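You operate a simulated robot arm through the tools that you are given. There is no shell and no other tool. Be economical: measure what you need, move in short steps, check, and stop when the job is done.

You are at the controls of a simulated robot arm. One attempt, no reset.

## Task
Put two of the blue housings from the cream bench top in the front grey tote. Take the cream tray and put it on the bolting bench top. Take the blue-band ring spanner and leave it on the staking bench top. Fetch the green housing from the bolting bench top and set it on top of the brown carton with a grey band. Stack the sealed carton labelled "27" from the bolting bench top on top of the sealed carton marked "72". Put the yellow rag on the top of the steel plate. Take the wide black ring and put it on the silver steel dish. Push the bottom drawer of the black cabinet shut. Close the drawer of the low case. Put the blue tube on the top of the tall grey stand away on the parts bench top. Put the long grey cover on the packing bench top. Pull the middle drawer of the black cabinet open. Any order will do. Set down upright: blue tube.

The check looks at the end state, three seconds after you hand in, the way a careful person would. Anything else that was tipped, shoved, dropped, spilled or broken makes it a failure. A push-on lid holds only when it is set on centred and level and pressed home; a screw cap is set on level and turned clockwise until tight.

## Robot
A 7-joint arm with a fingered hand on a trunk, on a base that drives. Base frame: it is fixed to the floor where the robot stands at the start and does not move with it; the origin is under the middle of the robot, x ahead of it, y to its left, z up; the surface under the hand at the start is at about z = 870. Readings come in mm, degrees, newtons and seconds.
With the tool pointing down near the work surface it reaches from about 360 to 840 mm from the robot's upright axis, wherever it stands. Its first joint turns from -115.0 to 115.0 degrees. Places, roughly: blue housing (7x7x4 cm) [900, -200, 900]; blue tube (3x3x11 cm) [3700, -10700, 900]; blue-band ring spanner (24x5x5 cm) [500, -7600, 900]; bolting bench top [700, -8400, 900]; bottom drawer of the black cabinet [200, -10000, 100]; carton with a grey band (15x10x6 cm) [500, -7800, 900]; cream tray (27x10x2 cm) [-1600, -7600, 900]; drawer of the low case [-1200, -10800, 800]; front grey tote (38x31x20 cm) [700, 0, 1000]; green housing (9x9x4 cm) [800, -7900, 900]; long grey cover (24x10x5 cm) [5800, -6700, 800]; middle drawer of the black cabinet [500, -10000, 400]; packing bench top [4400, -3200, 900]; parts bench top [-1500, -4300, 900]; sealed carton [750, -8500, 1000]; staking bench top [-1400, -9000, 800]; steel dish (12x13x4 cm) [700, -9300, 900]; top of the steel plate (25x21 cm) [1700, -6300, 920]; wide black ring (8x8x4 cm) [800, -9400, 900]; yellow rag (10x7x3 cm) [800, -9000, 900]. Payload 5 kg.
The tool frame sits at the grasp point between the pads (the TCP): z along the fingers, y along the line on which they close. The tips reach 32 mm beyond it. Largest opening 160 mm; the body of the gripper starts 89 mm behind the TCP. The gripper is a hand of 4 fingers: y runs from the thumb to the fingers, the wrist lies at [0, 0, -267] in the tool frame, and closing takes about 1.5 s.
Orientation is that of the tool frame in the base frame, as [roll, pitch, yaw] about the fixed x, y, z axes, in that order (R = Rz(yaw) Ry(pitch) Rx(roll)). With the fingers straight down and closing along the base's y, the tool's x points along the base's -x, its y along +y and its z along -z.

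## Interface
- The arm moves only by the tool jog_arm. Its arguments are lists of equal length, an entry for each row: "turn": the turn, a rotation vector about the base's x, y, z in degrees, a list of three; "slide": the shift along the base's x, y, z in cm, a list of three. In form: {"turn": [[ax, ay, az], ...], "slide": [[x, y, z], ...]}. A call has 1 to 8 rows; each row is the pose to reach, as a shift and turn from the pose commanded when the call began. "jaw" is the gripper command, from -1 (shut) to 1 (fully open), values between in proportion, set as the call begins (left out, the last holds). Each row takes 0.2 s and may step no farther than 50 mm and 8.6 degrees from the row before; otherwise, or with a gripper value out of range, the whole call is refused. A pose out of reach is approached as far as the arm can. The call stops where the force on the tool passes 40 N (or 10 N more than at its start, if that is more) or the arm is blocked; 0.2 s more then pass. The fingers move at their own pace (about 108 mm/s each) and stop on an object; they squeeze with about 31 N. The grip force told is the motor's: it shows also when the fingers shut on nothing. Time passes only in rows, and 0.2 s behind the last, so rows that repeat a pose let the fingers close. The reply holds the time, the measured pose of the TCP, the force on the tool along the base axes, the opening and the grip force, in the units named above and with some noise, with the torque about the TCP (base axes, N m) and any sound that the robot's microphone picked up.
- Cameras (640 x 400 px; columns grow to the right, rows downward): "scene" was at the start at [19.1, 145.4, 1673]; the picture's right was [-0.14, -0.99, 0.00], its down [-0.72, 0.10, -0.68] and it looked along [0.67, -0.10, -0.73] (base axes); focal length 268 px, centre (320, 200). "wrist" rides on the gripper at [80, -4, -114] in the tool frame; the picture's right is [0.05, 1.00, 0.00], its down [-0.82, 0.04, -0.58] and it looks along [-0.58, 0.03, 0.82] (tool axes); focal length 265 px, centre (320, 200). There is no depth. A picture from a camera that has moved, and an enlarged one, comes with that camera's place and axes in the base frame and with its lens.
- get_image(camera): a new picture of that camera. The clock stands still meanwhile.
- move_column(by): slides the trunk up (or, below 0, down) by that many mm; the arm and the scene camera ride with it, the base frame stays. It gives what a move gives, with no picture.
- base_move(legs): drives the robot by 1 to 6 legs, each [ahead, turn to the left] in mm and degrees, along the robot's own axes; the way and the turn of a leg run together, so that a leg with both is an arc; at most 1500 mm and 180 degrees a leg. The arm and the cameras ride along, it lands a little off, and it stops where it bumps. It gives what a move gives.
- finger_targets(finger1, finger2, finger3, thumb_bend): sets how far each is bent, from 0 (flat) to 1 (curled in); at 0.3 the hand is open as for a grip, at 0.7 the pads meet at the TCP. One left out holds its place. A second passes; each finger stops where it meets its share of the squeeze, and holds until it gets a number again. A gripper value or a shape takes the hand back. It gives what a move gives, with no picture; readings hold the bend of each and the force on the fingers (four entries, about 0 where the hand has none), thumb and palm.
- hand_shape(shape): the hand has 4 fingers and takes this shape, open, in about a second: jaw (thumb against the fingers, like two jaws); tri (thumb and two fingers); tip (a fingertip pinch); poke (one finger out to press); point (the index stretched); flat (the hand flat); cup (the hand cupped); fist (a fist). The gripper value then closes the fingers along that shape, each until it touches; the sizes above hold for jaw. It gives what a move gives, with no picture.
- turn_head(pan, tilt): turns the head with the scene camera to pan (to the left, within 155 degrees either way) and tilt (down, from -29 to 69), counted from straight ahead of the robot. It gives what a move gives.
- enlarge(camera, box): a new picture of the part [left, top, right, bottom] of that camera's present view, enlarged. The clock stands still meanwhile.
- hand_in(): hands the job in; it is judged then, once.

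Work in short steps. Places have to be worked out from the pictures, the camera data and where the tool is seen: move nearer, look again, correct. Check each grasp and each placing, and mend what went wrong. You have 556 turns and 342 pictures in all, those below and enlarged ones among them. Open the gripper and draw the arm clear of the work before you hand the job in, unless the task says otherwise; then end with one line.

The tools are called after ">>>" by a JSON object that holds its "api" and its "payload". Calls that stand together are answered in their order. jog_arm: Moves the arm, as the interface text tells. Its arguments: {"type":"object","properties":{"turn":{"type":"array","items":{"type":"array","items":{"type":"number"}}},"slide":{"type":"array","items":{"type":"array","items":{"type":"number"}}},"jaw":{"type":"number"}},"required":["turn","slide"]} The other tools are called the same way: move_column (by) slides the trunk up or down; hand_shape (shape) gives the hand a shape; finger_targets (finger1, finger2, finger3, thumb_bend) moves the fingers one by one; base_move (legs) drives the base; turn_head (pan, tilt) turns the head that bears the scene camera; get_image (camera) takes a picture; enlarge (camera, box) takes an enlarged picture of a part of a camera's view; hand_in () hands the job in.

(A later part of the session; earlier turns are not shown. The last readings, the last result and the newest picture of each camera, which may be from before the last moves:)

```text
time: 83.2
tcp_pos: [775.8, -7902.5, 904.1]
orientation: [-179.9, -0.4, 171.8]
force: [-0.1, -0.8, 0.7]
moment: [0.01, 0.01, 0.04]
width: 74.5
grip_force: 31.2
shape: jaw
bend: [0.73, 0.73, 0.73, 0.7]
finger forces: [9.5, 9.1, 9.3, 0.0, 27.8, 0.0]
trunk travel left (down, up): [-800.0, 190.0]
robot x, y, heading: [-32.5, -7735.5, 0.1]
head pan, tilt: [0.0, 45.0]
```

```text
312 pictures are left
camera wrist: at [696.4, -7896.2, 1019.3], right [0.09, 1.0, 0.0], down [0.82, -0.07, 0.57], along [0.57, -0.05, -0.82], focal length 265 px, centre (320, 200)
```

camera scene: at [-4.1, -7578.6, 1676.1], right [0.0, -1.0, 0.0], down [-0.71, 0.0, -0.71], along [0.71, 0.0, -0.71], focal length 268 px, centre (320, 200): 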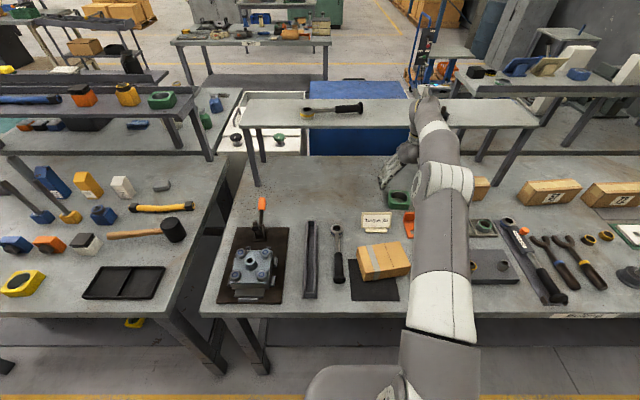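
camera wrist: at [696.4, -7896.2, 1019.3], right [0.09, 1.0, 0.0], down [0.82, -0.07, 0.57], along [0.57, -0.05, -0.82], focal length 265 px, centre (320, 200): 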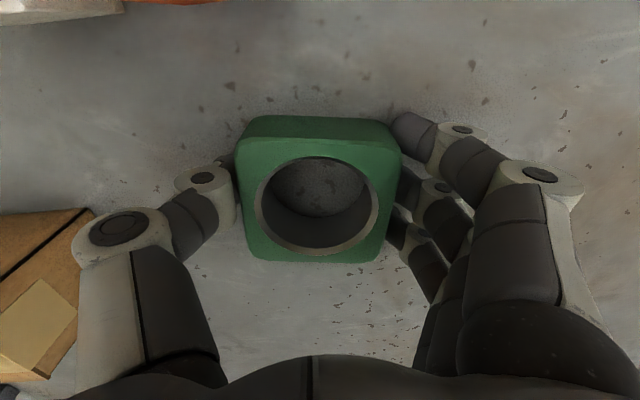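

Good grip. Lift, then move over the carton while turning to its yaw.

>>> {"api": "jog_arm", "payload": {"turn": [[0, 0, 0], [0, 0, 0], [0, 0, 0]], "slide": [[0, 0, 5], [0, 0, 10], [-2, 0, 14.5]]}}

>>> {"api": "jog_arm", "payload": {"turn": [[0, 0, 2.5], [0, 0, 5], [0, 0, 7.5], [0, 0, 10], [0, 0, 12.5], [0, 0, 15], [0, 0, 18]], "slide": [[-4.2, 1.7, 0], [-8.4, 3.4, 0], [-12.6, 5.1, 0], [-16.8, 6.8, 0], [-21, 8.5, 0], [-25.2, 10.2, 0], [-28.7, 12, 0]]}}

>>> {"api": "get_image", "payload": {"camera": "wrist"}}

>>> {"api": "get_image", "payload": {"camera": "scene"}}

```text
time: 84.0
tcp_pos: [752.5, -7905.2, 1053.6]
orientation: [-179.8, -0.2, 171.7]
force: [-1.2, 0.4, -3.9]
moment: [0.01, -0.03, -0.03]
width: 74.3
grip_force: 30.9
shape: jaw
bend: [0.73, 0.73, 0.73, 0.7]
finger forces: [9.5, 9.3, 9.4, 0.1, 27.9, 0.0]
trunk travel left (down, up): [-800.0, 190.0]
robot x, y, heading: [-29.5, -7736.8, -0.1]
head pan, tilt: [0.0, 45.0]
```

```text
time: 85.6
tcp_pos: [466.2, -7783.0, 1053.2]
orientation: [-179.8, -0.2, -170.3]
force: [0.3, 0.5, -3.3]
moment: [-0.01, 0.01, -0.03]
width: 74.5
grip_force: 30.7
shape: jaw
bend: [0.73, 0.73, 0.73, 0.7]
finger forces: [9.4, 9.3, 9.4, 0.0, 28.1, 0.1]
trunk travel left (down, up): [-800.0, 190.0]
robot x, y, heading: [-25.9, -7735.9, -0.0]
head pan, tilt: [0.0, 45.0]
```

```text
311 pictures are left
camera wrist: at [388.2, -7800.9, 1166.1], right [-0.22, 0.98, 0.0], down [0.8, 0.18, 0.57], along [0.56, 0.12, -0.82], focal length 265 px, centre (320, 200)
```

wrist: 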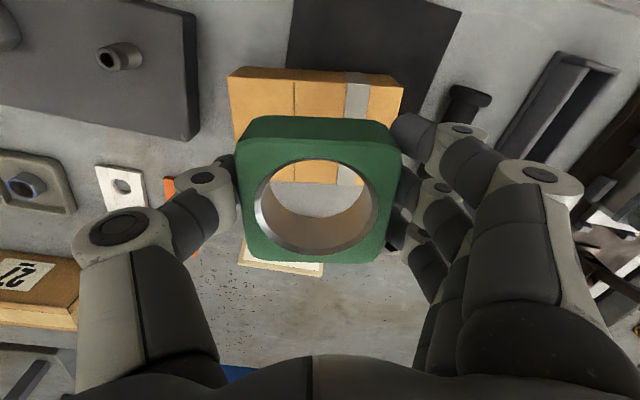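

```text
310 pictures are left
camera scene: at [-7.8, -7577.2, 1675.9], right [0.0, -1.0, 0.0], down [-0.71, 0.0, -0.71], along [0.71, 0.0, -0.71], focal length 268 px, centre (320, 200)
```

scene: 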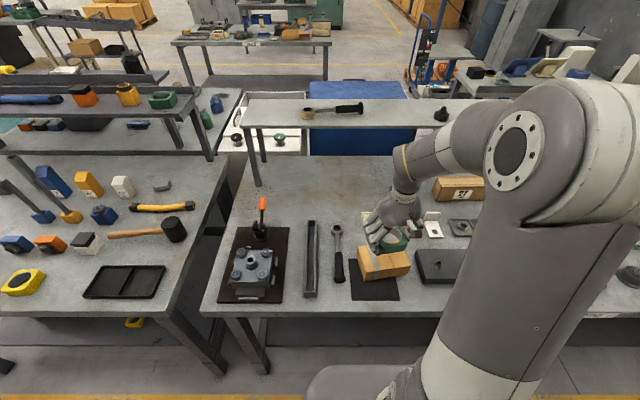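

Yaw matches; carton centre ≈ [474, -7786]. I correct and descend to contact.

>>> {"api": "jog_arm", "payload": {"turn": [[0, 0, 0], [0, 0, 0], [0, 0, 0]], "slide": [[0.7, -0.3, -4], [0.7, -0.3, -7.5], [0.7, -0.3, -8.3]]}}

>>> {"api": "get_image", "payload": {"camera": "wrist"}}

>>> {"api": "enlarge", "payload": {"camera": "scene", "box": [320, 170, 460, 300]}}

```text
time: 86.4
tcp_pos: [473.2, -7784.6, 967.9]
orientation: [-179.9, -0.3, -170.2]
force: [1.1, 0.4, -3.5]
moment: [-0.02, 0.04, 0.02]
width: 74.4
grip_force: 30.7
shape: jaw
bend: [0.73, 0.73, 0.73, 0.7]
finger forces: [9.4, 9.3, 9.4, 0.0, 28.1, 0.0]
trunk travel left (down, up): [-800.0, 190.0]
robot x, y, heading: [-27.5, -7730.7, -0.1]
head pan, tilt: [0.0, 45.0]
```

```text
309 pictures are left
camera wrist: at [396.5, -7803.2, 1082.1], right [-0.22, 0.98, 0.0], down [0.8, 0.18, 0.57], along [0.56, 0.12, -0.82], focal length 265 px, centre (320, 200)
```

wrist: 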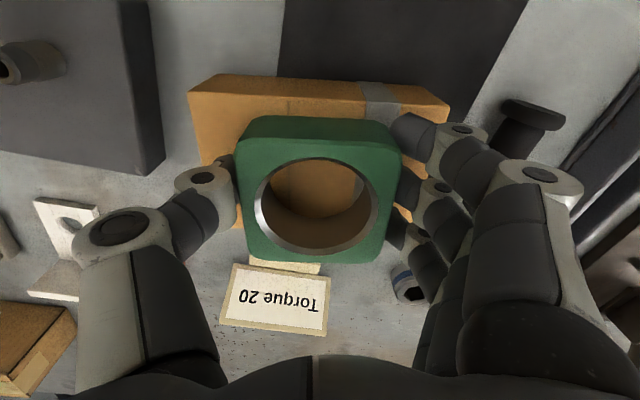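

```text
3.08 times, centred on (390, 235) of scene
camera zoom: at [-6.6, -7577.9, 1676.0], right [0.0, -1.0, 0.0], down [-0.71, 0.0, -0.71], along [0.71, 0.0, -0.71], focal length 824 px, centre (105, 92)
```

zoom: 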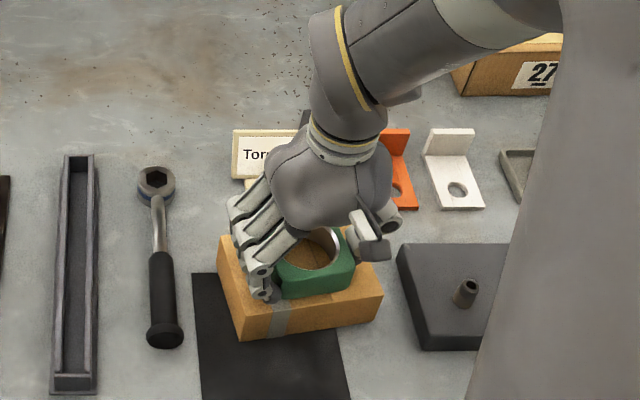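

Alignment looks right. I inch down to touch.

>>> {"api": "jog_arm", "payload": {"turn": [[0, 0, 0], [0, 0, 0], [0, 0, 0]], "slide": [[0, 0, -0.2], [0, 0, -0.4], [0, 0, -0.5]]}}

```text
time: 87.2
tcp_pos: [475.9, -7785.5, 963.2]
orientation: [-180.0, -0.2, -170.3]
force: [-2.1, -0.3, 2.2]
moment: [0.04, 0.07, 0.05]
width: 74.3
grip_force: 30.9
shape: jaw
bend: [0.73, 0.73, 0.73, 0.7]
finger forces: [9.6, 9.4, 9.5, 0.1, 28.7, 0.1]
trunk travel left (down, up): [-800.0, 190.0]
robot x, y, heading: [-29.0, -7737.9, 0.4]
head pan, tilt: [0.0, 45.0]
```

Contact is felt (force went from -3.5 to +2). I release and rise.

>>> {"api": "jog_arm", "payload": {"turn": [[0, 0, 0], [0, 0, 0], [0, 0, 0], [0, 0, 0]], "slide": [[0, 0, 0], [0, 0, 0], [0, 0, 0], [0, 0, 0]], "jaw": 0.6}}

>>> {"api": "jog_arm", "payload": {"turn": [[0, 0, 0], [0, 0, 0], [0, 0, 0]], "slide": [[0, 0, 4.5], [0, 0, 9], [0, 0, 13.5]]}}

>>> {"api": "get_image", "payload": {"camera": "wrist"}}

```text
time: 88.2
tcp_pos: [475.6, -7785.6, 963.7]
orientation: [-179.9, -0.3, -170.1]
force: [-0.4, -0.4, 0.4]
moment: [0.02, 0.02, -0.01]
width: 127.7
grip_force: 0.1
shape: jaw
bend: [0.59, 0.59, 0.59, 0.55]
finger forces: [0.0, 0.0, 0.0, 0.0, 0.0, 0.0]
trunk travel left (down, up): [-800.0, 190.0]
robot x, y, heading: [-31.0, -7735.4, 0.0]
head pan, tilt: [0.0, 45.0]
```

```text
time: 89.0
tcp_pos: [473.4, -7783.5, 1099.6]
orientation: [180.0, -0.3, -170.2]
force: [0.5, 0.3, 0.6]
moment: [-0.04, 0.01, 0.02]
width: 127.9
grip_force: 0.1
shape: jaw
bend: [0.59, 0.59, 0.59, 0.55]
finger forces: [0.0, 0.0, 0.0, 0.0, 0.1, 0.1]
trunk travel left (down, up): [-800.0, 190.0]
robot x, y, heading: [-31.0, -7732.7, 0.4]
head pan, tilt: [0.0, 45.0]
```

```text
307 pictures are left
camera wrist: at [396.2, -7801.6, 1213.9], right [-0.22, 0.98, 0.0], down [0.8, 0.18, 0.57], along [0.56, 0.13, -0.82], focal length 265 px, centre (320, 200)
```

wrist: 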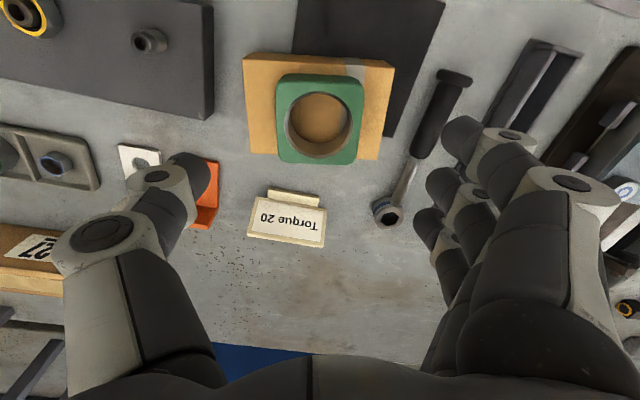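

The green housing is well seated on the carton. Next the spanner: grip its handle at about [515, -7641] with a narrow opening to avoid the carton and the channel.

>>> {"api": "jog_arm", "payload": {"turn": [[0, 0, -3], [0, 0, -6], [0, 0, -9.5], [0, 0, -9.5]], "slide": [[1, 4.5, 0], [2, 9, 0], [3, 13.5, 0], [4.2, 14.2, -4.5]], "jaw": 0}}

>>> {"api": "get_image", "payload": {"camera": "wrist"}}

```text
time: 90.0
tcp_pos: [518.8, -7643.5, 1052.7]
orientation: [-179.9, -0.3, -179.8]
force: [0.1, -0.2, -0.1]
moment: [-0.02, 0.03, 0.0]
width: 80.9
grip_force: 0.1
shape: jaw
bend: [0.72, 0.72, 0.72, 0.7]
finger forces: [0.0, 0.1, 0.1, 0.0, 0.0, 0.0]
trunk travel left (down, up): [-800.0, 190.0]
robot x, y, heading: [-29.2, -7736.2, 0.1]
head pan, tilt: [0.0, 45.0]
```

```text
306 pictures are left
camera wrist: at [439.0, -7648.2, 1165.6], right [-0.05, 1.0, 0.0], down [0.82, 0.05, 0.57], along [0.57, 0.03, -0.82], focal length 265 px, centre (320, 200)
```

wrist: 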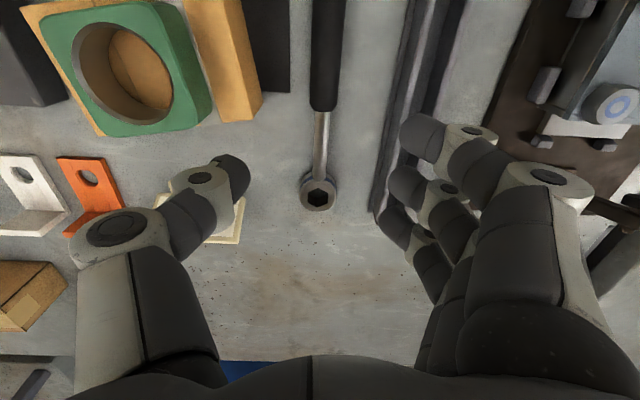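

I shift to x=500, narrow the jaw to ~64 mm and descend.

>>> {"api": "jog_arm", "payload": {"turn": [[0, 0, 0], [0, 0, 0], [0, 0, 0], [0, 0, 0]], "slide": [[-1.8, 0.1, -4], [-1.8, 0.1, -8.5], [-1.8, 0.1, -12.5], [-1.8, 0.1, -14.7]], "jaw": -0.2}}

>>> {"api": "get_image", "payload": {"camera": "wrist"}}

```text
time: 91.0
tcp_pos: [497.3, -7636.4, 907.1]
orientation: [-179.9, 0.0, -179.5]
force: [-4.7, 26.0, 26.8]
moment: [-2.39, -0.03, -0.38]
width: 58.2
grip_force: 0.0
shape: jaw
bend: [0.73, 0.73, 0.73, 0.7]
finger forces: [0.0, 0.1, 0.1, 0.0, 35.5, 0.0]
trunk travel left (down, up): [-800.0, 190.0]
robot x, y, heading: [-27.1, -7733.9, 0.3]
head pan, tilt: [0.0, 45.0]
```

```text
305 pictures are left
camera wrist: at [417.7, -7642.3, 1021.3], right [-0.06, 1.0, 0.0], down [0.81, 0.05, 0.58], along [0.58, 0.03, -0.82], focal length 265 px, centre (320, 200)
```

wrist: 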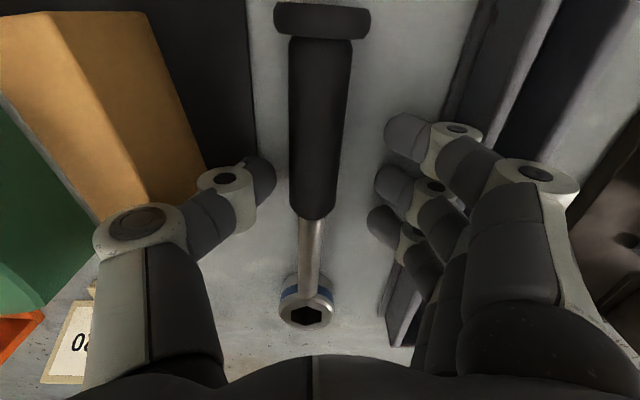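

The thumb is pressing on something, probably the carton. I lift straight up and re-check.

>>> {"api": "jog_arm", "payload": {"turn": [[0, 0, 0], [0, 0, 0], [0, 0, 0]], "slide": [[0, 0, 3], [0, 0, 7], [0, 0, 11]]}}

>>> {"api": "get_image", "payload": {"camera": "wrist"}}

>>> {"api": "enlarge", "payload": {"camera": "scene", "box": [290, 170, 450, 310]}}

```text
time: 91.8
tcp_pos: [497.2, -7643.7, 1015.5]
orientation: [-179.8, -0.2, -179.8]
force: [-0.3, -0.2, 0.7]
moment: [0.0, -0.02, 0.0]
width: 63.5
grip_force: 0.1
shape: jaw
bend: [0.73, 0.73, 0.73, 0.7]
finger forces: [0.1, 0.0, 0.1, 0.0, 0.0, 0.1]
trunk travel left (down, up): [-800.0, 190.0]
robot x, y, heading: [-30.3, -7734.5, -0.2]
head pan, tilt: [0.0, 45.0]
```

```text
304 pictures are left
camera wrist: at [418.6, -7648.6, 1129.5], right [-0.06, 1.0, 0.0], down [0.82, 0.05, 0.57], along [0.57, 0.03, -0.82], focal length 265 px, centre (320, 200)
```

wrist: 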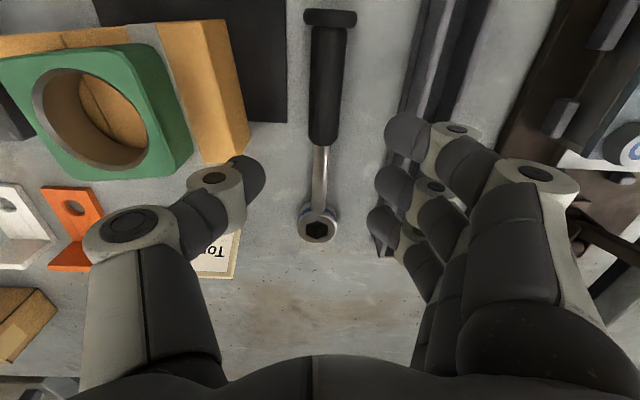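

```text
2.86 times, centred on (370, 240) of scene
camera zoom: at [-8.0, -7577.6, 1675.8], right [0.0, -1.0, 0.0], down [-0.71, 0.0, -0.71], along [0.71, 0.0, -0.71], focal length 765 px, centre (177, 86)
```

zoom: 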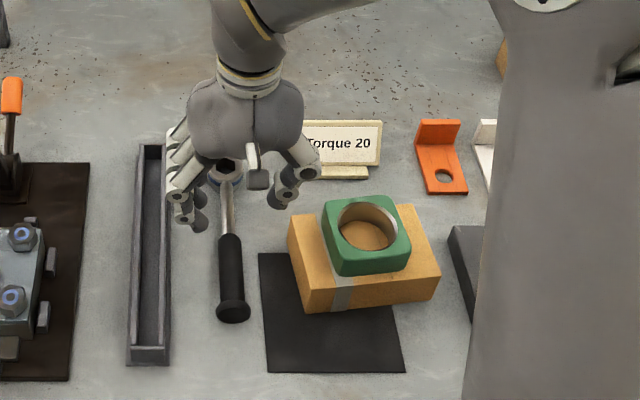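

The carton moved only marginally and the housing is still seated. I shift the grip to x≈550 on the shaft, past the carton's corner.

>>> {"api": "jog_arm", "payload": {"turn": [[0, 0, 0], [0, 0, 0], [0, 0, 0], [0, 0, 0]], "slide": [[4.5, 0.1, 0], [5.3, 0.1, -4], [5.3, 0.1, -8], [5.3, 0.1, -11]]}}

>>> {"api": "get_image", "payload": {"camera": "wrist"}}

```text
time: 92.8
tcp_pos: [553.6, -7643.1, 905.1]
orientation: [-180.0, -0.3, -179.7]
force: [-0.2, 0.5, -0.2]
moment: [0.03, 0.0, -0.02]
width: 63.9
grip_force: 0.0
shape: jaw
bend: [0.73, 0.73, 0.73, 0.7]
finger forces: [0.0, 0.1, 0.0, 0.0, 0.0, 0.0]
trunk travel left (down, up): [-800.0, 190.0]
robot x, y, heading: [-29.2, -7732.0, 0.1]
head pan, tilt: [0.0, 45.0]
```

```text
302 pictures are left
camera wrist: at [473.3, -7647.7, 1018.8], right [-0.06, 1.0, 0.0], down [0.82, 0.05, 0.57], along [0.57, 0.03, -0.82], focal length 265 px, centre (320, 200)
```

wrist: 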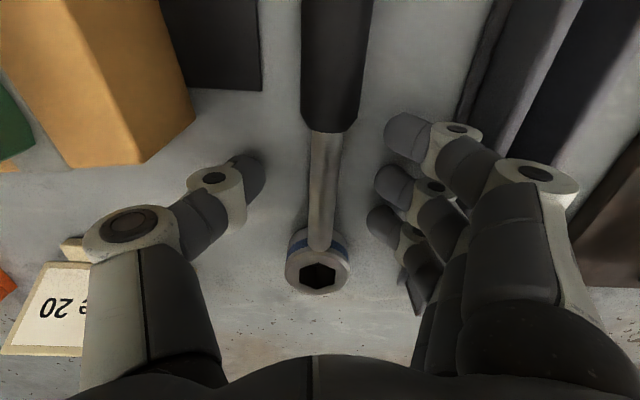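

Clear of everything now. Closing on the shaft.

>>> {"api": "jog_arm", "payload": {"turn": [[0, 0, 0], [0, 0, 0], [0, 0, 0], [0, 0, 0], [0, 0, 0], [0, 0, 0]], "slide": [[0, 0, 0], [0, 0, 0], [0, 0, 0], [0, 0, 0], [0, 0, 0], [0, 0, 0]], "jaw": -1}}

>>> {"api": "jog_arm", "payload": {"turn": [[0, 0, 0], [0, 0, 0], [0, 0, 0], [0, 0, 0]], "slide": [[0, 0, 2], [0, 0, 6], [0, 0, 10.5], [0, 0, 15]]}}

>>> {"api": "get_image", "payload": {"camera": "wrist"}}

>>> {"api": "get_image", "payload": {"camera": "scene"}}

```text
time: 94.2
tcp_pos: [552.7, -7643.4, 905.7]
orientation: [-179.9, -0.2, -179.7]
force: [0.0, 0.3, -0.9]
moment: [0.0, -0.02, -0.02]
width: 10.5
grip_force: 31.0
shape: jaw
bend: [0.72, 0.71, 0.71, 0.7]
finger forces: [8.3, 8.6, 8.1, 0.0, 27.6, 0.0]
trunk travel left (down, up): [-800.0, 190.0]
robot x, y, heading: [-31.0, -7735.2, 0.1]
head pan, tilt: [0.0, 45.0]
```

```text
time: 95.2
tcp_pos: [550.5, -7642.6, 1058.0]
orientation: [-179.9, -0.2, -179.7]
force: [-0.5, 0.4, -3.4]
moment: [-0.01, -0.13, 0.0]
width: 10.7
grip_force: 30.6
shape: jaw
bend: [0.72, 0.71, 0.71, 0.71]
finger forces: [8.3, 8.2, 7.9, 0.0, 27.5, 0.0]
trunk travel left (down, up): [-800.0, 190.0]
robot x, y, heading: [-29.5, -7734.5, 0.1]
head pan, tilt: [0.0, 45.0]
```

```text
301 pictures are left
camera wrist: at [470.7, -7646.7, 1171.9], right [-0.06, 1.0, 0.0], down [0.82, 0.05, 0.57], along [0.57, 0.03, -0.82], focal length 265 px, centre (320, 200)
```

wrist: 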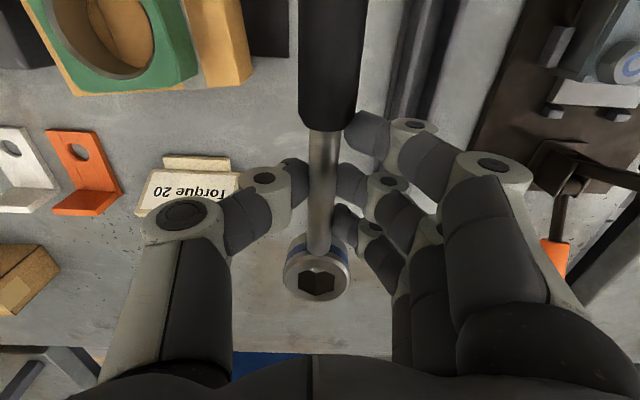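

```text
300 pictures are left
camera scene: at [-7.5, -7577.7, 1675.9], right [0.0, -1.0, 0.0], down [-0.71, 0.0, -0.71], along [0.71, 0.0, -0.71], focal length 268 px, centre (320, 200)
```

scene: 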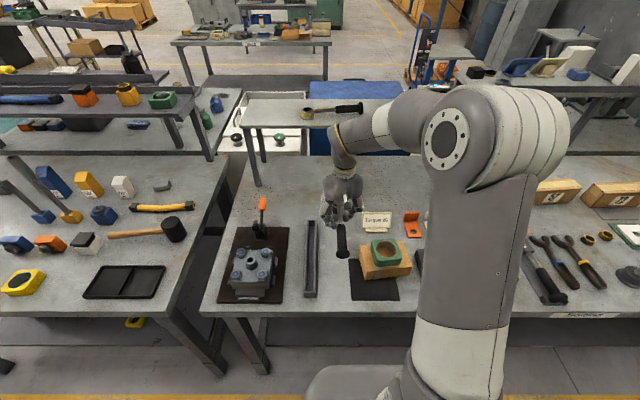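

Spanner held (10 mm shaft). I raise and tuck, then back off and drive toward the staking bench.

>>> {"api": "jog_arm", "payload": {"turn": [[0, 0, 0], [0, 0, 0], [0, 0, 0], [0, 0, 0]], "slide": [[-1, 0, 4.5], [-2, -1, 9], [-4, -3, 13], [-6, -5, 16]]}}

>>> {"api": "base_move", "payload": {"legs": [[-350, 0], [0, -90]]}}

>>> {"api": "turn_head", "payload": {"pan": 0, "tilt": 35}}

>>> {"api": "get_image", "payload": {"camera": "scene"}}

```text
time: 96.2
tcp_pos: [490.3, -7692.4, 1218.4]
orientation: [-180.0, -0.2, -179.8]
force: [-0.7, 0.4, -3.2]
moment: [-0.01, -0.21, -0.03]
width: 10.2
grip_force: 30.6
shape: jaw
bend: [0.72, 0.71, 0.71, 0.71]
finger forces: [8.6, 8.2, 7.9, 0.0, 27.7, 0.0]
trunk travel left (down, up): [-800.0, 190.0]
robot x, y, heading: [-28.6, -7736.6, 0.1]
head pan, tilt: [0.0, 45.0]
```

```text
time: 102.3
tcp_pos: [-346.7, -8254.7, 1215.9]
orientation: [-179.9, -0.3, 89.7]
force: [-0.2, 0.5, -3.0]
moment: [-0.13, 0.0, 0.01]
width: 10.4
grip_force: 30.8
shape: jaw
bend: [0.72, 0.71, 0.71, 0.71]
finger forces: [8.6, 8.1, 7.7, 0.0, 27.3, 0.0]
trunk travel left (down, up): [-800.0, 190.0]
robot x, y, heading: [-386.3, -7733.0, -90.4]
head pan, tilt: [0.0, 45.0]
```

```text
time: 103.0
tcp_pos: [-347.1, -8254.4, 1217.2]
orientation: [-180.0, -0.4, 89.7]
force: [-0.8, -0.2, -3.0]
moment: [-0.12, 0.04, -0.01]
width: 10.4
grip_force: 30.8
shape: jaw
bend: [0.72, 0.71, 0.71, 0.71]
finger forces: [8.5, 8.2, 7.6, 0.0, 27.3, 0.0]
trunk travel left (down, up): [-800.0, 190.0]
robot x, y, heading: [-384.5, -7735.9, -90.6]
head pan, tilt: [0.0, 35.0]
```

```text
299 pictures are left
camera scene: at [-227.7, -7764.6, 1690.7], right [-1.0, 0.01, 0.0], down [0.0, 0.57, -0.82], along [-0.01, -0.82, -0.57], focal length 268 px, centre (320, 200)
```

scene: 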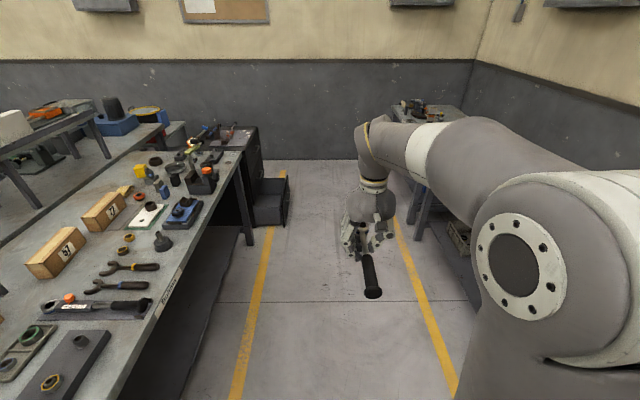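

Clear ahead. I drive to y≈-8990 and turn to face the staking bench.

>>> {"api": "base_move", "payload": {"legs": [[1250, 0], [0, -90]]}}

>>> {"api": "turn_head", "payload": {"pan": 0, "tilt": 40}}

>>> {"api": "get_image", "payload": {"camera": "scene"}}

```text
time: 113.1
tcp_pos: [-911.8, -9062.4, 1217.0]
orientation: [-179.9, -0.2, 2.1]
force: [-0.9, -0.6, -2.3]
moment: [0.01, 0.12, 0.01]
width: 10.3
grip_force: 31.4
shape: jaw
bend: [0.72, 0.71, 0.71, 0.71]
finger forces: [8.7, 8.2, 7.5, 0.1, 27.2, 0.1]
trunk travel left (down, up): [-800.0, 190.0]
robot x, y, heading: [-397.7, -9004.8, -178.1]
head pan, tilt: [0.0, 35.0]
```

```text
time: 113.8
tcp_pos: [-912.3, -9062.3, 1217.5]
orientation: [-179.9, -0.2, 2.2]
force: [0.2, 0.5, -2.6]
moment: [0.05, 0.1, -0.03]
width: 10.5
grip_force: 31.0
shape: jaw
bend: [0.72, 0.71, 0.71, 0.71]
finger forces: [8.6, 8.2, 7.6, 0.0, 27.2, 0.0]
trunk travel left (down, up): [-800.0, 190.0]
robot x, y, heading: [-396.1, -9006.3, -177.7]
head pan, tilt: [0.0, 40.0]
```

```text
298 pictures are left
camera scene: at [-413.5, -9159.9, 1683.2], right [-0.03, 1.0, 0.0], down [0.64, 0.02, -0.77], along [-0.77, -0.03, -0.64], focal length 268 px, centre (320, 200)
```

scene: 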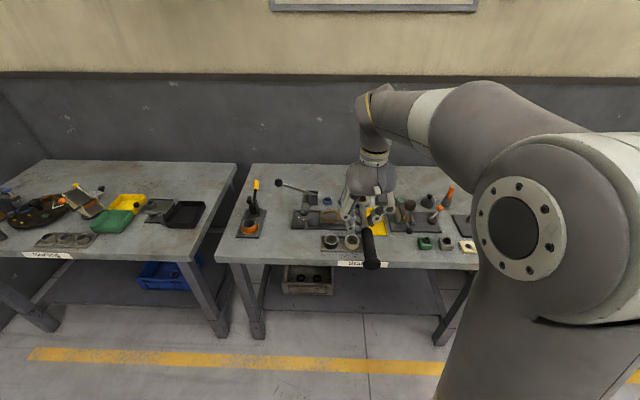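

The bench with its label centred at y≈-9020 should be the staking bench. I enlarge to read it and find a free spot.

>>> {"api": "enlarge", "payload": {"camera": "scene", "box": [210, 150, 490, 310]}}

>>> {"api": "get_image", "payload": {"camera": "wrist"}}

```text
2.29 times, centred on (350, 230) of scene
camera zoom: at [-413.5, -9159.9, 1683.2], right [-0.03, 1.0, 0.0], down [0.64, 0.02, -0.77], along [-0.77, -0.03, -0.64], focal length 612 px, centre (251, 131)
```

zoom: 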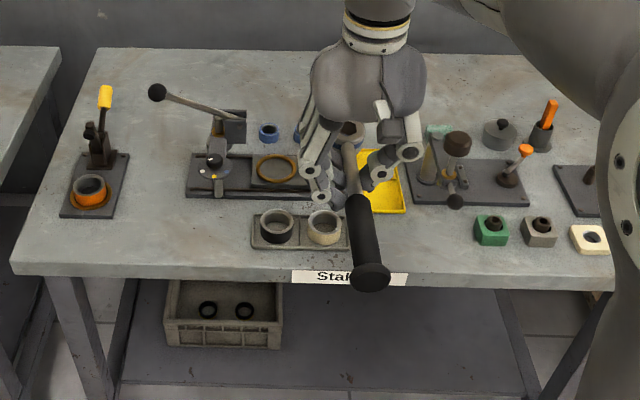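

```text
296 pictures are left
camera wrist: at [-831.4, -9056.1, 1331.0], right [0.09, -1.0, 0.0], down [-0.82, -0.07, 0.57], along [-0.57, -0.05, -0.82], focal length 265 px, centre (320, 200)
```

wrist: 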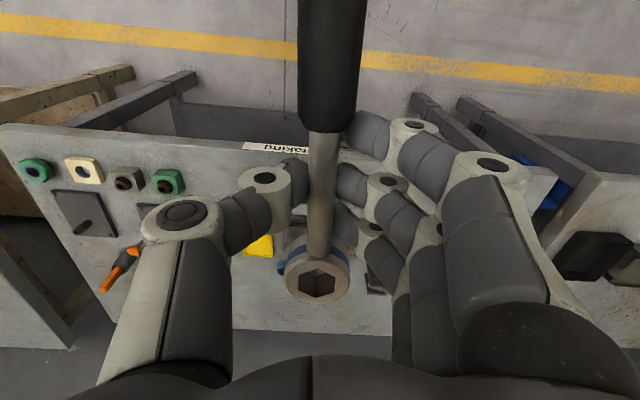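

It reads "Staking". A free strip lies along the front left, about x -1230…-1110, y -9600…-9210. I drive ahead 380 mm to get in reach.

>>> {"api": "base_move", "payload": {"legs": [[380, 0]]}}

>>> {"api": "get_image", "payload": {"camera": "scene"}}

```text
time: 116.2
tcp_pos: [-1293.4, -9072.6, 1218.0]
orientation: [-180.0, -0.3, 2.0]
force: [0.1, -0.5, -2.9]
moment: [0.03, 0.1, 0.0]
width: 10.4
grip_force: 31.1
shape: jaw
bend: [0.72, 0.71, 0.71, 0.71]
finger forces: [8.8, 8.2, 7.6, 0.0, 27.2, 0.0]
trunk travel left (down, up): [-800.0, 190.0]
robot x, y, heading: [-773.9, -9014.9, -178.2]
head pan, tilt: [0.0, 40.0]
```

```text
295 pictures are left
camera scene: at [-795.9, -9172.4, 1683.2], right [-0.03, 1.0, 0.0], down [0.64, 0.02, -0.77], along [-0.77, -0.02, -0.64], focal length 268 px, centre (320, 200)
```

scene: 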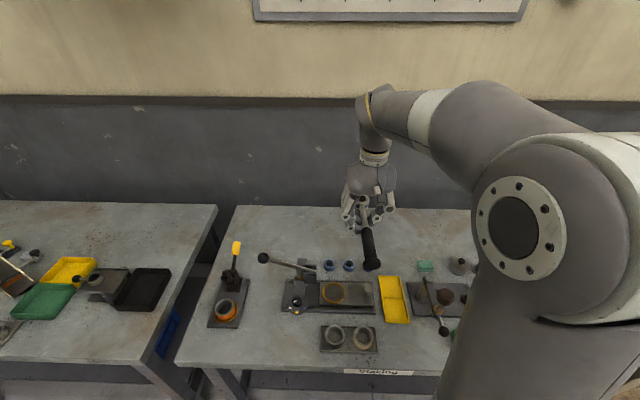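

Bench top is at z≈800. I swing the arm to the left over the free strip while turning the spanner 90°.

>>> {"api": "jog_arm", "payload": {"turn": [[0, 0, 7.5], [0, 0, 15], [0, 0, 22.5], [0, 0, 30], [0, 0, 37.5], [0, 0, 45], [0, 0, 52.5], [0, 0, 60]], "slide": [[1.2, -3, 0], [2.4, -6, 0], [3.6, -9, 0], [4.8, -12, 0], [6, -15, 0], [7.2, -18, 0], [8.4, -21, 0], [9.6, -24, 0]]}}

>>> {"api": "jog_arm", "payload": {"turn": [[0, 0, 7], [0, 0, 14], [0, 0, 21], [0, 0, 28], [0, 0, 28]], "slide": [[1.2, -2.7, -3], [2.4, -5.4, -6], [3.6, -8.1, -9], [4.7, -10.7, -13], [4.7, -10.7, -18]]}}

>>> {"api": "get_image", "payload": {"camera": "scene"}}

>>> {"api": "get_image", "payload": {"camera": "wrist"}}

```text
time: 118.0
tcp_pos: [-1196.2, -9314.5, 1215.4]
orientation: [-179.8, -0.5, 62.0]
force: [-0.1, 0.1, -2.1]
moment: [-0.13, 0.08, -0.02]
width: 10.2
grip_force: 30.9
shape: jaw
bend: [0.72, 0.71, 0.71, 0.71]
finger forces: [8.7, 8.3, 7.5, 0.0, 27.3, 0.0]
trunk travel left (down, up): [-800.0, 190.0]
robot x, y, heading: [-777.6, -9013.1, -178.5]
head pan, tilt: [0.0, 40.0]
```

```text
time: 119.2
tcp_pos: [-1152.5, -9422.4, 1037.0]
orientation: [-180.0, -0.4, 89.9]
force: [-0.3, -0.1, -2.7]
moment: [-0.12, -0.03, 0.01]
width: 10.1
grip_force: 31.4
shape: jaw
bend: [0.72, 0.71, 0.71, 0.71]
finger forces: [8.6, 8.2, 7.9, 0.0, 27.0, 0.0]
trunk travel left (down, up): [-800.0, 190.0]
robot x, y, heading: [-775.2, -9012.6, -178.1]
head pan, tilt: [0.0, 40.0]
```

```text
294 pictures are left
camera scene: at [-795.9, -9173.2, 1683.2], right [-0.03, 1.0, 0.0], down [0.64, 0.02, -0.77], along [-0.77, -0.02, -0.64], focal length 268 px, centre (320, 200)
```

scene: 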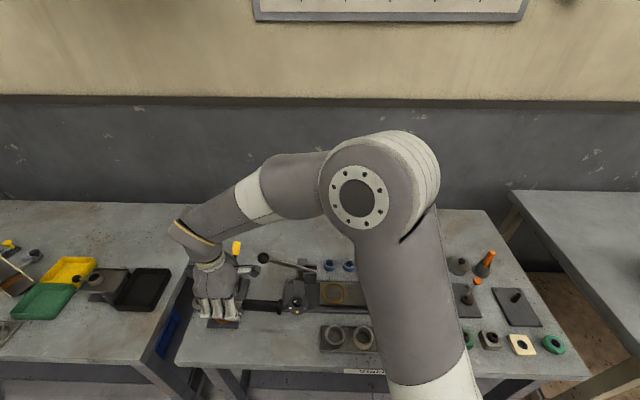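

```text
293 pictures are left
camera wrist: at [-1156.4, -9342.8, 1149.9], right [1.0, 0.05, 0.0], down [0.04, -0.82, 0.57], along [0.03, -0.57, -0.82], focal length 265 px, centre (320, 200)
```

wrist: 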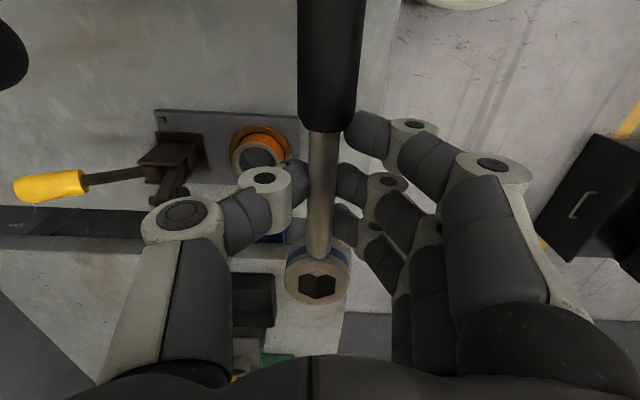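

I refine the spot to [-1135, -9385], clear of the plate and tray, and lower to just above the top.

>>> {"api": "jog_arm", "payload": {"turn": [[0, 0, 0], [0, 0, 0], [0, 0, 0], [0, 0, 0]], "slide": [[1.7, 3.7, 0], [1.7, 3.7, -5], [1.7, 3.7, -10], [1.7, 3.7, -15]]}}

>>> {"api": "get_image", "payload": {"camera": "wrist"}}

```text
time: 120.2
tcp_pos: [-1133.3, -9384.7, 886.9]
orientation: [-179.8, -0.3, 90.0]
force: [-1.0, -0.2, -2.3]
moment: [-0.11, -0.01, 0.02]
width: 10.3
grip_force: 30.7
shape: jaw
bend: [0.72, 0.71, 0.71, 0.71]
finger forces: [8.8, 8.0, 7.7, 0.0, 26.8, 0.0]
trunk travel left (down, up): [-800.0, 190.0]
robot x, y, heading: [-774.7, -9016.9, -178.3]
head pan, tilt: [0.0, 40.0]
```

```text
292 pictures are left
camera wrist: at [-1136.8, -9305.1, 1001.2], right [1.0, 0.05, 0.0], down [0.04, -0.82, 0.57], along [0.03, -0.57, -0.82], focal length 265 px, centre (320, 200)
```

wrist: 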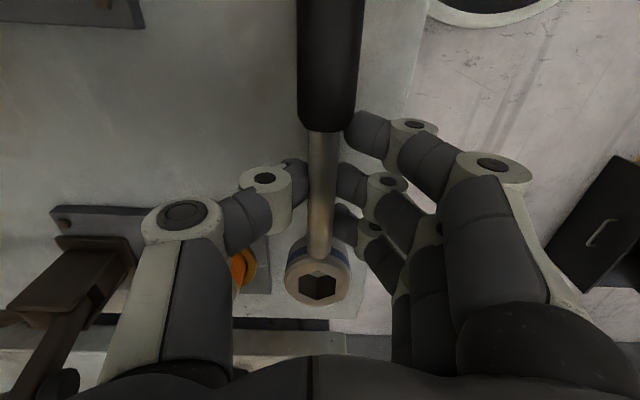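

Clear. Lower to contact.

>>> {"api": "jog_arm", "payload": {"turn": [[0, 0, 0], [0, 0, 0], [0, 0, 0], [0, 0, 0], [0, 0, 0]], "slide": [[0, 0, -3], [0, 0, -4], [0, 0, -4.4], [0, 0, -4.8], [0, 0, -5.2]]}}

```text
time: 120.9
tcp_pos: [-1132.6, -9385.0, 852.3]
orientation: [-179.5, 0.1, 89.9]
force: [5.7, 9.2, 31.0]
moment: [0.32, -0.43, 0.05]
width: 12.5
grip_force: 30.9
shape: jaw
bend: [0.73, 0.72, 0.72, 0.72]
finger forces: [14.2, 18.6, 24.2, 0.0, 34.7, 0.0]
trunk travel left (down, up): [-800.0, 190.0]
robot x, y, heading: [-776.0, -9014.6, -178.0]
head pan, tilt: [0.0, 40.0]
stopped in row 3: the force on the tool passed its limit at 52 N (the readings are from after the stop); the commanded pose is now the measured one
```

Contact at TCP z 852. I open the hand to about 45 mm and rise.

>>> {"api": "jog_arm", "payload": {"turn": [[0, 0, 0], [0, 0, 0], [0, 0, 0], [0, 0, 0]], "slide": [[0, 0, 0], [0, 0, 0], [0, 0, 0], [0, 0, 0]], "jaw": -0.4}}

>>> {"api": "jog_arm", "payload": {"turn": [[0, 0, 0], [0, 0, 0], [0, 0, 0], [0, 0, 0], [0, 0, 0], [0, 0, 0]], "slide": [[0, 0, 4.5], [0, 0, 9], [0, 0, 13.5], [0, 0, 18], [0, 0, 23], [0, 0, 28]]}}

>>> {"api": "get_image", "payload": {"camera": "wrist"}}

```text
time: 121.9
tcp_pos: [-1133.5, -9387.9, 851.2]
orientation: [-179.4, 0.3, 90.1]
force: [-6.6, -4.7, 38.4]
moment: [-0.04, 0.37, 0.09]
width: 43.2
grip_force: 0.1
shape: jaw
bend: [0.75, 0.75, 0.75, 0.72]
finger forces: [6.4, 6.7, 6.5, 0.0, 18.4, 0.1]
trunk travel left (down, up): [-800.0, 190.0]
robot x, y, heading: [-774.1, -9015.7, -178.1]
head pan, tilt: [0.0, 40.0]
```

```text
time: 123.3
tcp_pos: [-1134.0, -9387.5, 1131.0]
orientation: [-179.5, 0.0, 89.9]
force: [-0.2, -0.1, 0.2]
moment: [0.0, -0.01, 0.0]
width: 47.8
grip_force: 0.1
shape: jaw
bend: [0.73, 0.73, 0.73, 0.7]
finger forces: [0.1, 0.0, 0.1, 0.0, 0.0, 0.0]
trunk travel left (down, up): [-800.0, 190.0]
robot x, y, heading: [-776.3, -9011.9, -178.1]
head pan, tilt: [0.0, 40.0]
```

```text
291 pictures are left
camera wrist: at [-1137.4, -9307.0, 1244.2], right [1.0, 0.05, -0.01], down [0.05, -0.82, 0.58], along [0.02, -0.58, -0.82], focal length 265 px, centre (320, 200)
```

wrist: 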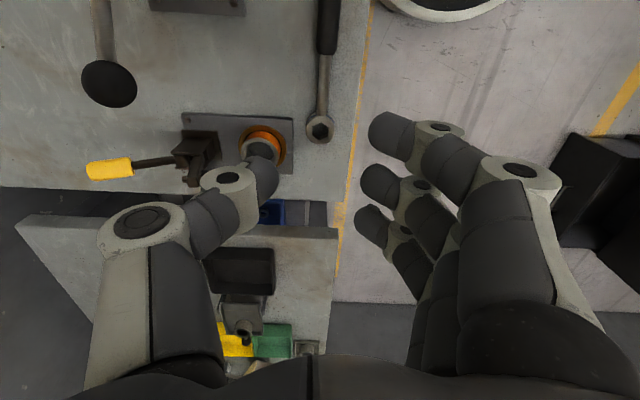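

The spanner rests on the staking bench. I bring the arm back in front and back off to fetch the cream tray.

>>> {"api": "jog_arm", "payload": {"turn": [[0, 0, -7.5], [0, 0, -15], [0, 0, -22.5], [0, 0, -30], [0, 0, -37.5], [0, 0, -45], [0, 0, -52.5], [0, 0, -60]], "slide": [[0, 2, 2], [-1, 5, 4], [-2, 8.5, 6], [-3, 12.5, 8], [-4, 16.5, 10], [-5, 20.5, 11], [-6, 24.5, 12], [-7, 28.5, 12]], "jaw": 1}}

>>> {"api": "jog_arm", "payload": {"turn": [[0, 0, -7.5], [0, 0, -15], [0, 0, -22.5], [0, 0, -30]], "slide": [[0, 4, 0], [0, 8, 0], [1, 12, 0], [2, 15, 0]]}}

>>> {"api": "base_move", "payload": {"legs": [[-400, 0], [0, -90], [1400, 0]]}}

>>> {"api": "get_image", "payload": {"camera": "scene"}}

```text
time: 125.1
tcp_pos: [-1204.8, -9100.8, 1248.4]
orientation: [-179.6, 0.0, 30.0]
force: [0.3, 0.1, -0.4]
moment: [0.0, -0.02, 0.0]
width: 159.9
grip_force: 0.0
shape: jaw
bend: [0.3, 0.3, 0.3, 0.3]
finger forces: [0.0, 0.0, 0.0, 0.0, 0.0, 0.0]
trunk travel left (down, up): [-800.0, 190.0]
robot x, y, heading: [-769.9, -9011.5, -178.2]
head pan, tilt: [0.0, 40.0]
```

```text
time: 126.1
tcp_pos: [-1183.7, -8950.0, 1249.3]
orientation: [-179.6, 0.0, 0.0]
force: [0.8, -0.1, -0.8]
moment: [-0.05, 0.01, -0.01]
width: 159.8
grip_force: 0.1
shape: jaw
bend: [0.3, 0.3, 0.3, 0.3]
finger forces: [0.0, 0.0, 0.0, 0.1, 0.1, 0.1]
trunk travel left (down, up): [-800.0, 190.0]
robot x, y, heading: [-773.6, -9013.0, -178.1]
head pan, tilt: [0.0, 40.0]
```

```text
time: 139.1
tcp_pos: [-355.3, -7178.3, 1248.0]
orientation: [-179.6, 0.1, -90.6]
force: [-0.5, 0.1, -0.5]
moment: [-0.02, -0.01, -0.04]
width: 160.1
grip_force: 0.1
shape: jaw
bend: [0.3, 0.3, 0.3, 0.3]
finger forces: [0.0, 0.0, 0.1, 0.0, 0.1, 0.0]
trunk travel left (down, up): [-800.0, 190.0]
robot x, y, heading: [-421.5, -7590.1, 91.4]
head pan, tilt: [0.0, 40.0]
```

```text
290 pictures are left
camera scene: at [-580.6, -7566.4, 1683.2], right [1.0, 0.02, 0.0], down [0.01, -0.64, -0.77], along [-0.02, 0.77, -0.64], focal length 268 px, centre (320, 200)
```

scene: 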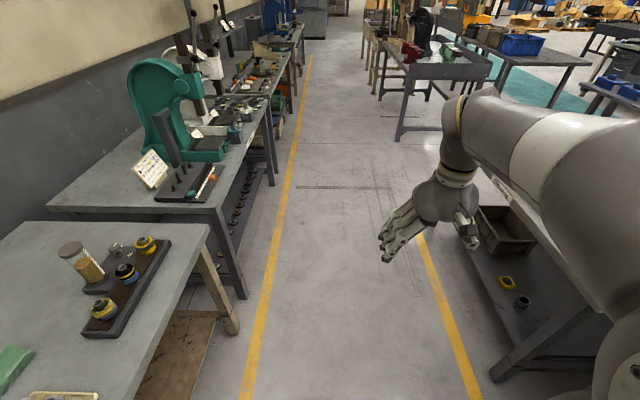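

Now I turn to face the bench carrying the cream tray.

>>> {"api": "base_move", "payload": {"legs": [[0, 88]]}}

>>> {"api": "get_image", "payload": {"camera": "scene"}}

>>> {"api": "get_image", "payload": {"camera": "wrist"}}

```text
time: 143.1
tcp_pos: [-824.8, -7483.8, 1246.4]
orientation: [-179.6, 0.0, -5.8]
force: [-0.7, -0.1, 0.2]
moment: [0.01, 0.02, -0.01]
width: 160.0
grip_force: 0.0
shape: jaw
bend: [0.3, 0.3, 0.3, 0.3]
finger forces: [0.0, 0.0, 0.0, 0.0, 0.0, 0.1]
trunk travel left (down, up): [-800.0, 190.0]
robot x, y, heading: [-424.5, -7591.0, 176.2]
head pan, tilt: [0.0, 40.0]
```

```text
289 pictures are left
camera scene: at [-459.5, -7743.1, 1683.2], right [0.07, 1.0, 0.0], down [0.64, -0.04, -0.77], along [-0.76, 0.05, -0.64], focal length 268 px, centre (320, 200)
```

scene: 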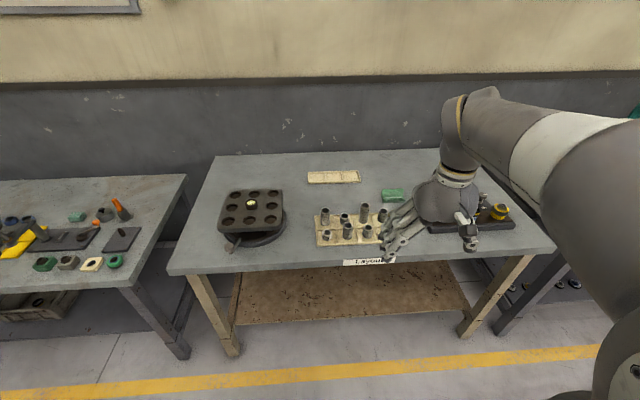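

```text
288 pictures are left
camera wrist: at [-744.7, -7489.4, 1360.9], right [-0.05, -1.0, -0.01], down [-0.82, 0.04, 0.58], along [-0.58, 0.03, -0.82], focal length 265 px, centre (320, 200)
```

wrist: 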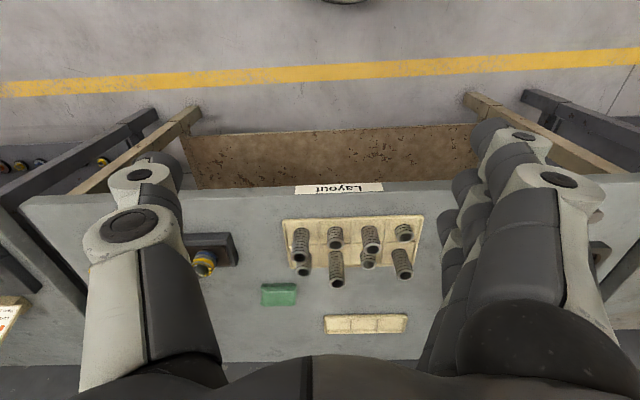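

The cream tray lies at [-1595, -7601], long side along y, bench front edge near x≈-1060. I straighten and drive closer.

>>> {"api": "base_move", "payload": {"legs": [[0, 3.5], [325, 0]]}}

>>> {"api": "get_image", "payload": {"camera": "scene"}}

>>> {"api": "get_image", "payload": {"camera": "wrist"}}

```text
time: 145.7
tcp_pos: [-1154.3, -7506.7, 1247.2]
orientation: [-179.6, 0.0, -2.1]
force: [-0.4, -0.7, -0.8]
moment: [-0.01, -0.04, -0.03]
width: 159.8
grip_force: 0.1
shape: jaw
bend: [0.3, 0.3, 0.3, 0.3]
finger forces: [0.0, 0.0, 0.0, 0.0, 0.0, 0.0]
trunk travel left (down, up): [-800.0, 190.0]
robot x, y, heading: [-743.0, -7586.6, 179.7]
head pan, tilt: [0.0, 40.0]
```

```text
287 pictures are left
camera scene: at [-772.0, -7742.4, 1683.2], right [0.01, 1.0, 0.0], down [0.64, 0.0, -0.77], along [-0.77, 0.0, -0.64], focal length 268 px, centre (320, 200)
```

scene: 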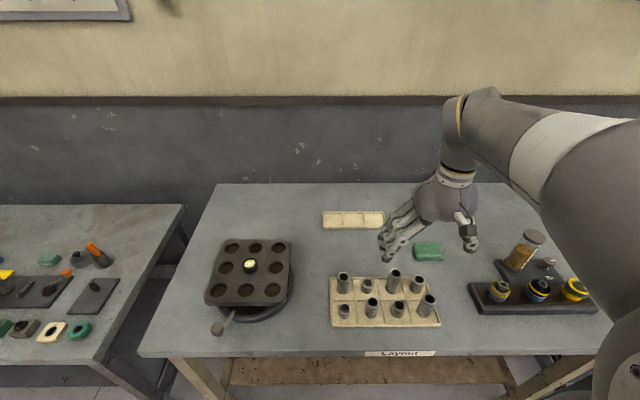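

```text
286 pictures are left
camera wrist: at [-1072.7, -7507.5, 1360.6], right [0.01, -1.0, -0.01], down [-0.82, -0.02, 0.58], along [-0.58, 0.0, -0.82], focal length 265 px, centre (320, 200)
```

wrist: 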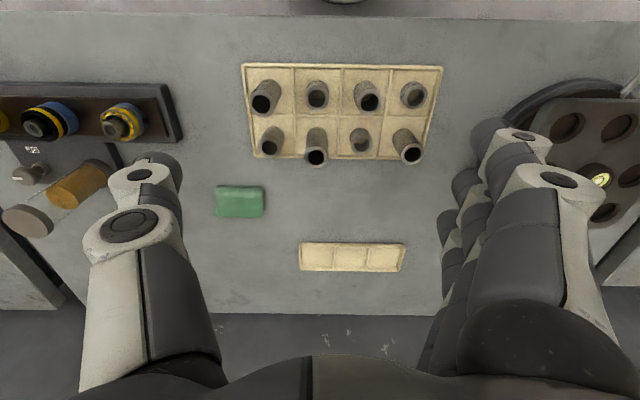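

Tray ≈ [-1615, -7598], bench top around z 840–855. I close in 40 mm, lower the trunk for more reach, then look.

>>> {"api": "base_move", "payload": {"legs": [[35, 0]]}}

>>> {"api": "move_column", "payload": {"by": -150}}

>>> {"api": "jog_arm", "payload": {"turn": [[0, 0, 8], [0, 0, 16], [0, 0, 24], [0, 0, 32], [0, 0, 40], [0, 0, 48], [0, 0, 56], [0, 0, 64]], "slide": [[-4.5, -1, 0], [-9, -2, 0], [-13.5, -3, 0], [-18, -4, 0], [-22.5, -5, 0], [-27, -6, 0], [-31, -7.5, 0], [-34, -8.5, 0]]}}

>>> {"api": "jog_arm", "payload": {"turn": [[0, 0, 8], [0, 0, 16], [0, 0, 24], [0, 0, 28]], "slide": [[-2, 0, -1], [-4, 0, -2], [-6, 0, -3], [-7.5, 0, -4]]}}

>>> {"api": "get_image", "payload": {"camera": "wrist"}}

```text
time: 146.5
tcp_pos: [-1188.8, -7507.1, 1247.1]
orientation: [-179.6, -0.1, -2.1]
force: [-1.1, 0.6, 0.4]
moment: [-0.01, -0.07, 0.02]
width: 160.0
grip_force: 0.1
shape: jaw
bend: [0.3, 0.3, 0.3, 0.3]
finger forces: [0.0, 0.1, 0.0, 0.1, 0.0, 0.1]
trunk travel left (down, up): [-800.0, 190.0]
robot x, y, heading: [-779.6, -7585.6, 179.4]
head pan, tilt: [0.0, 40.0]
```

```text
time: 148.3
tcp_pos: [-1186.9, -7506.0, 1097.4]
orientation: [-179.5, 0.0, -2.1]
force: [0.7, 0.7, -0.4]
moment: [0.02, -0.02, 0.03]
width: 159.9
grip_force: 0.0
shape: jaw
bend: [0.3, 0.3, 0.3, 0.3]
finger forces: [0.0, 0.0, 0.0, 0.0, 0.0, 0.1]
trunk travel left (down, up): [-650.0, 340.0]
robot x, y, heading: [-779.1, -7585.3, 179.5]
head pan, tilt: [0.0, 40.0]
```

```text
time: 150.1
tcp_pos: [-1503.6, -7591.5, 1103.4]
orientation: [-179.1, -0.2, 56.5]
force: [0.6, -2.6, 0.9]
moment: [0.32, 0.1, -0.01]
width: 160.1
grip_force: 0.1
shape: jaw
bend: [0.3, 0.3, 0.3, 0.3]
finger forces: [0.0, 0.0, 0.0, 0.0, 0.0, 0.0]
out of reach, approached as far as the arm can: row 8
trunk travel left (down, up): [-650.0, 340.0]
robot x, y, heading: [-779.6, -7586.4, 179.9]
head pan, tilt: [0.0, 40.0]
```

```text
time: 151.1
tcp_pos: [-1499.7, -7535.5, 1117.9]
orientation: [-176.9, 3.8, 60.9]
force: [0.7, 0.8, 5.2]
moment: [-0.14, -0.02, 0.01]
width: 159.8
grip_force: 0.1
shape: jaw
bend: [0.3, 0.3, 0.3, 0.3]
finger forces: [0.0, 0.1, 0.1, 0.1, 0.0, 0.0]
out of reach, approached as far as the arm can: row 1, 2, 3, 4
trunk travel left (down, up): [-650.0, 340.0]
robot x, y, heading: [-781.0, -7582.9, 179.7]
head pan, tilt: [0.0, 40.0]
```

```text
285 pictures are left
camera wrist: at [-1454.9, -7460.1, 1226.0], right [0.89, -0.44, -0.06], down [-0.31, -0.71, 0.63], along [-0.32, -0.54, -0.78], focal length 265 px, centre (320, 200)
```

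wrist: 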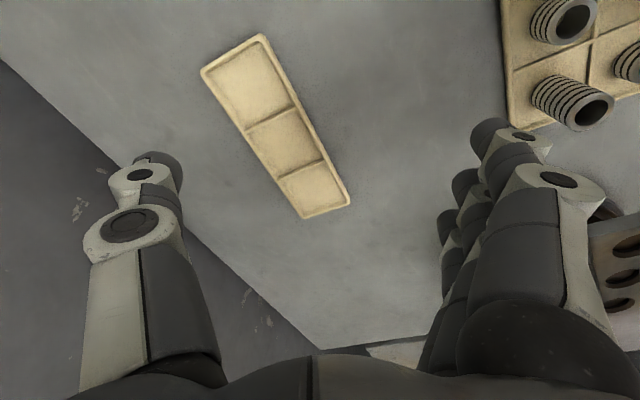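

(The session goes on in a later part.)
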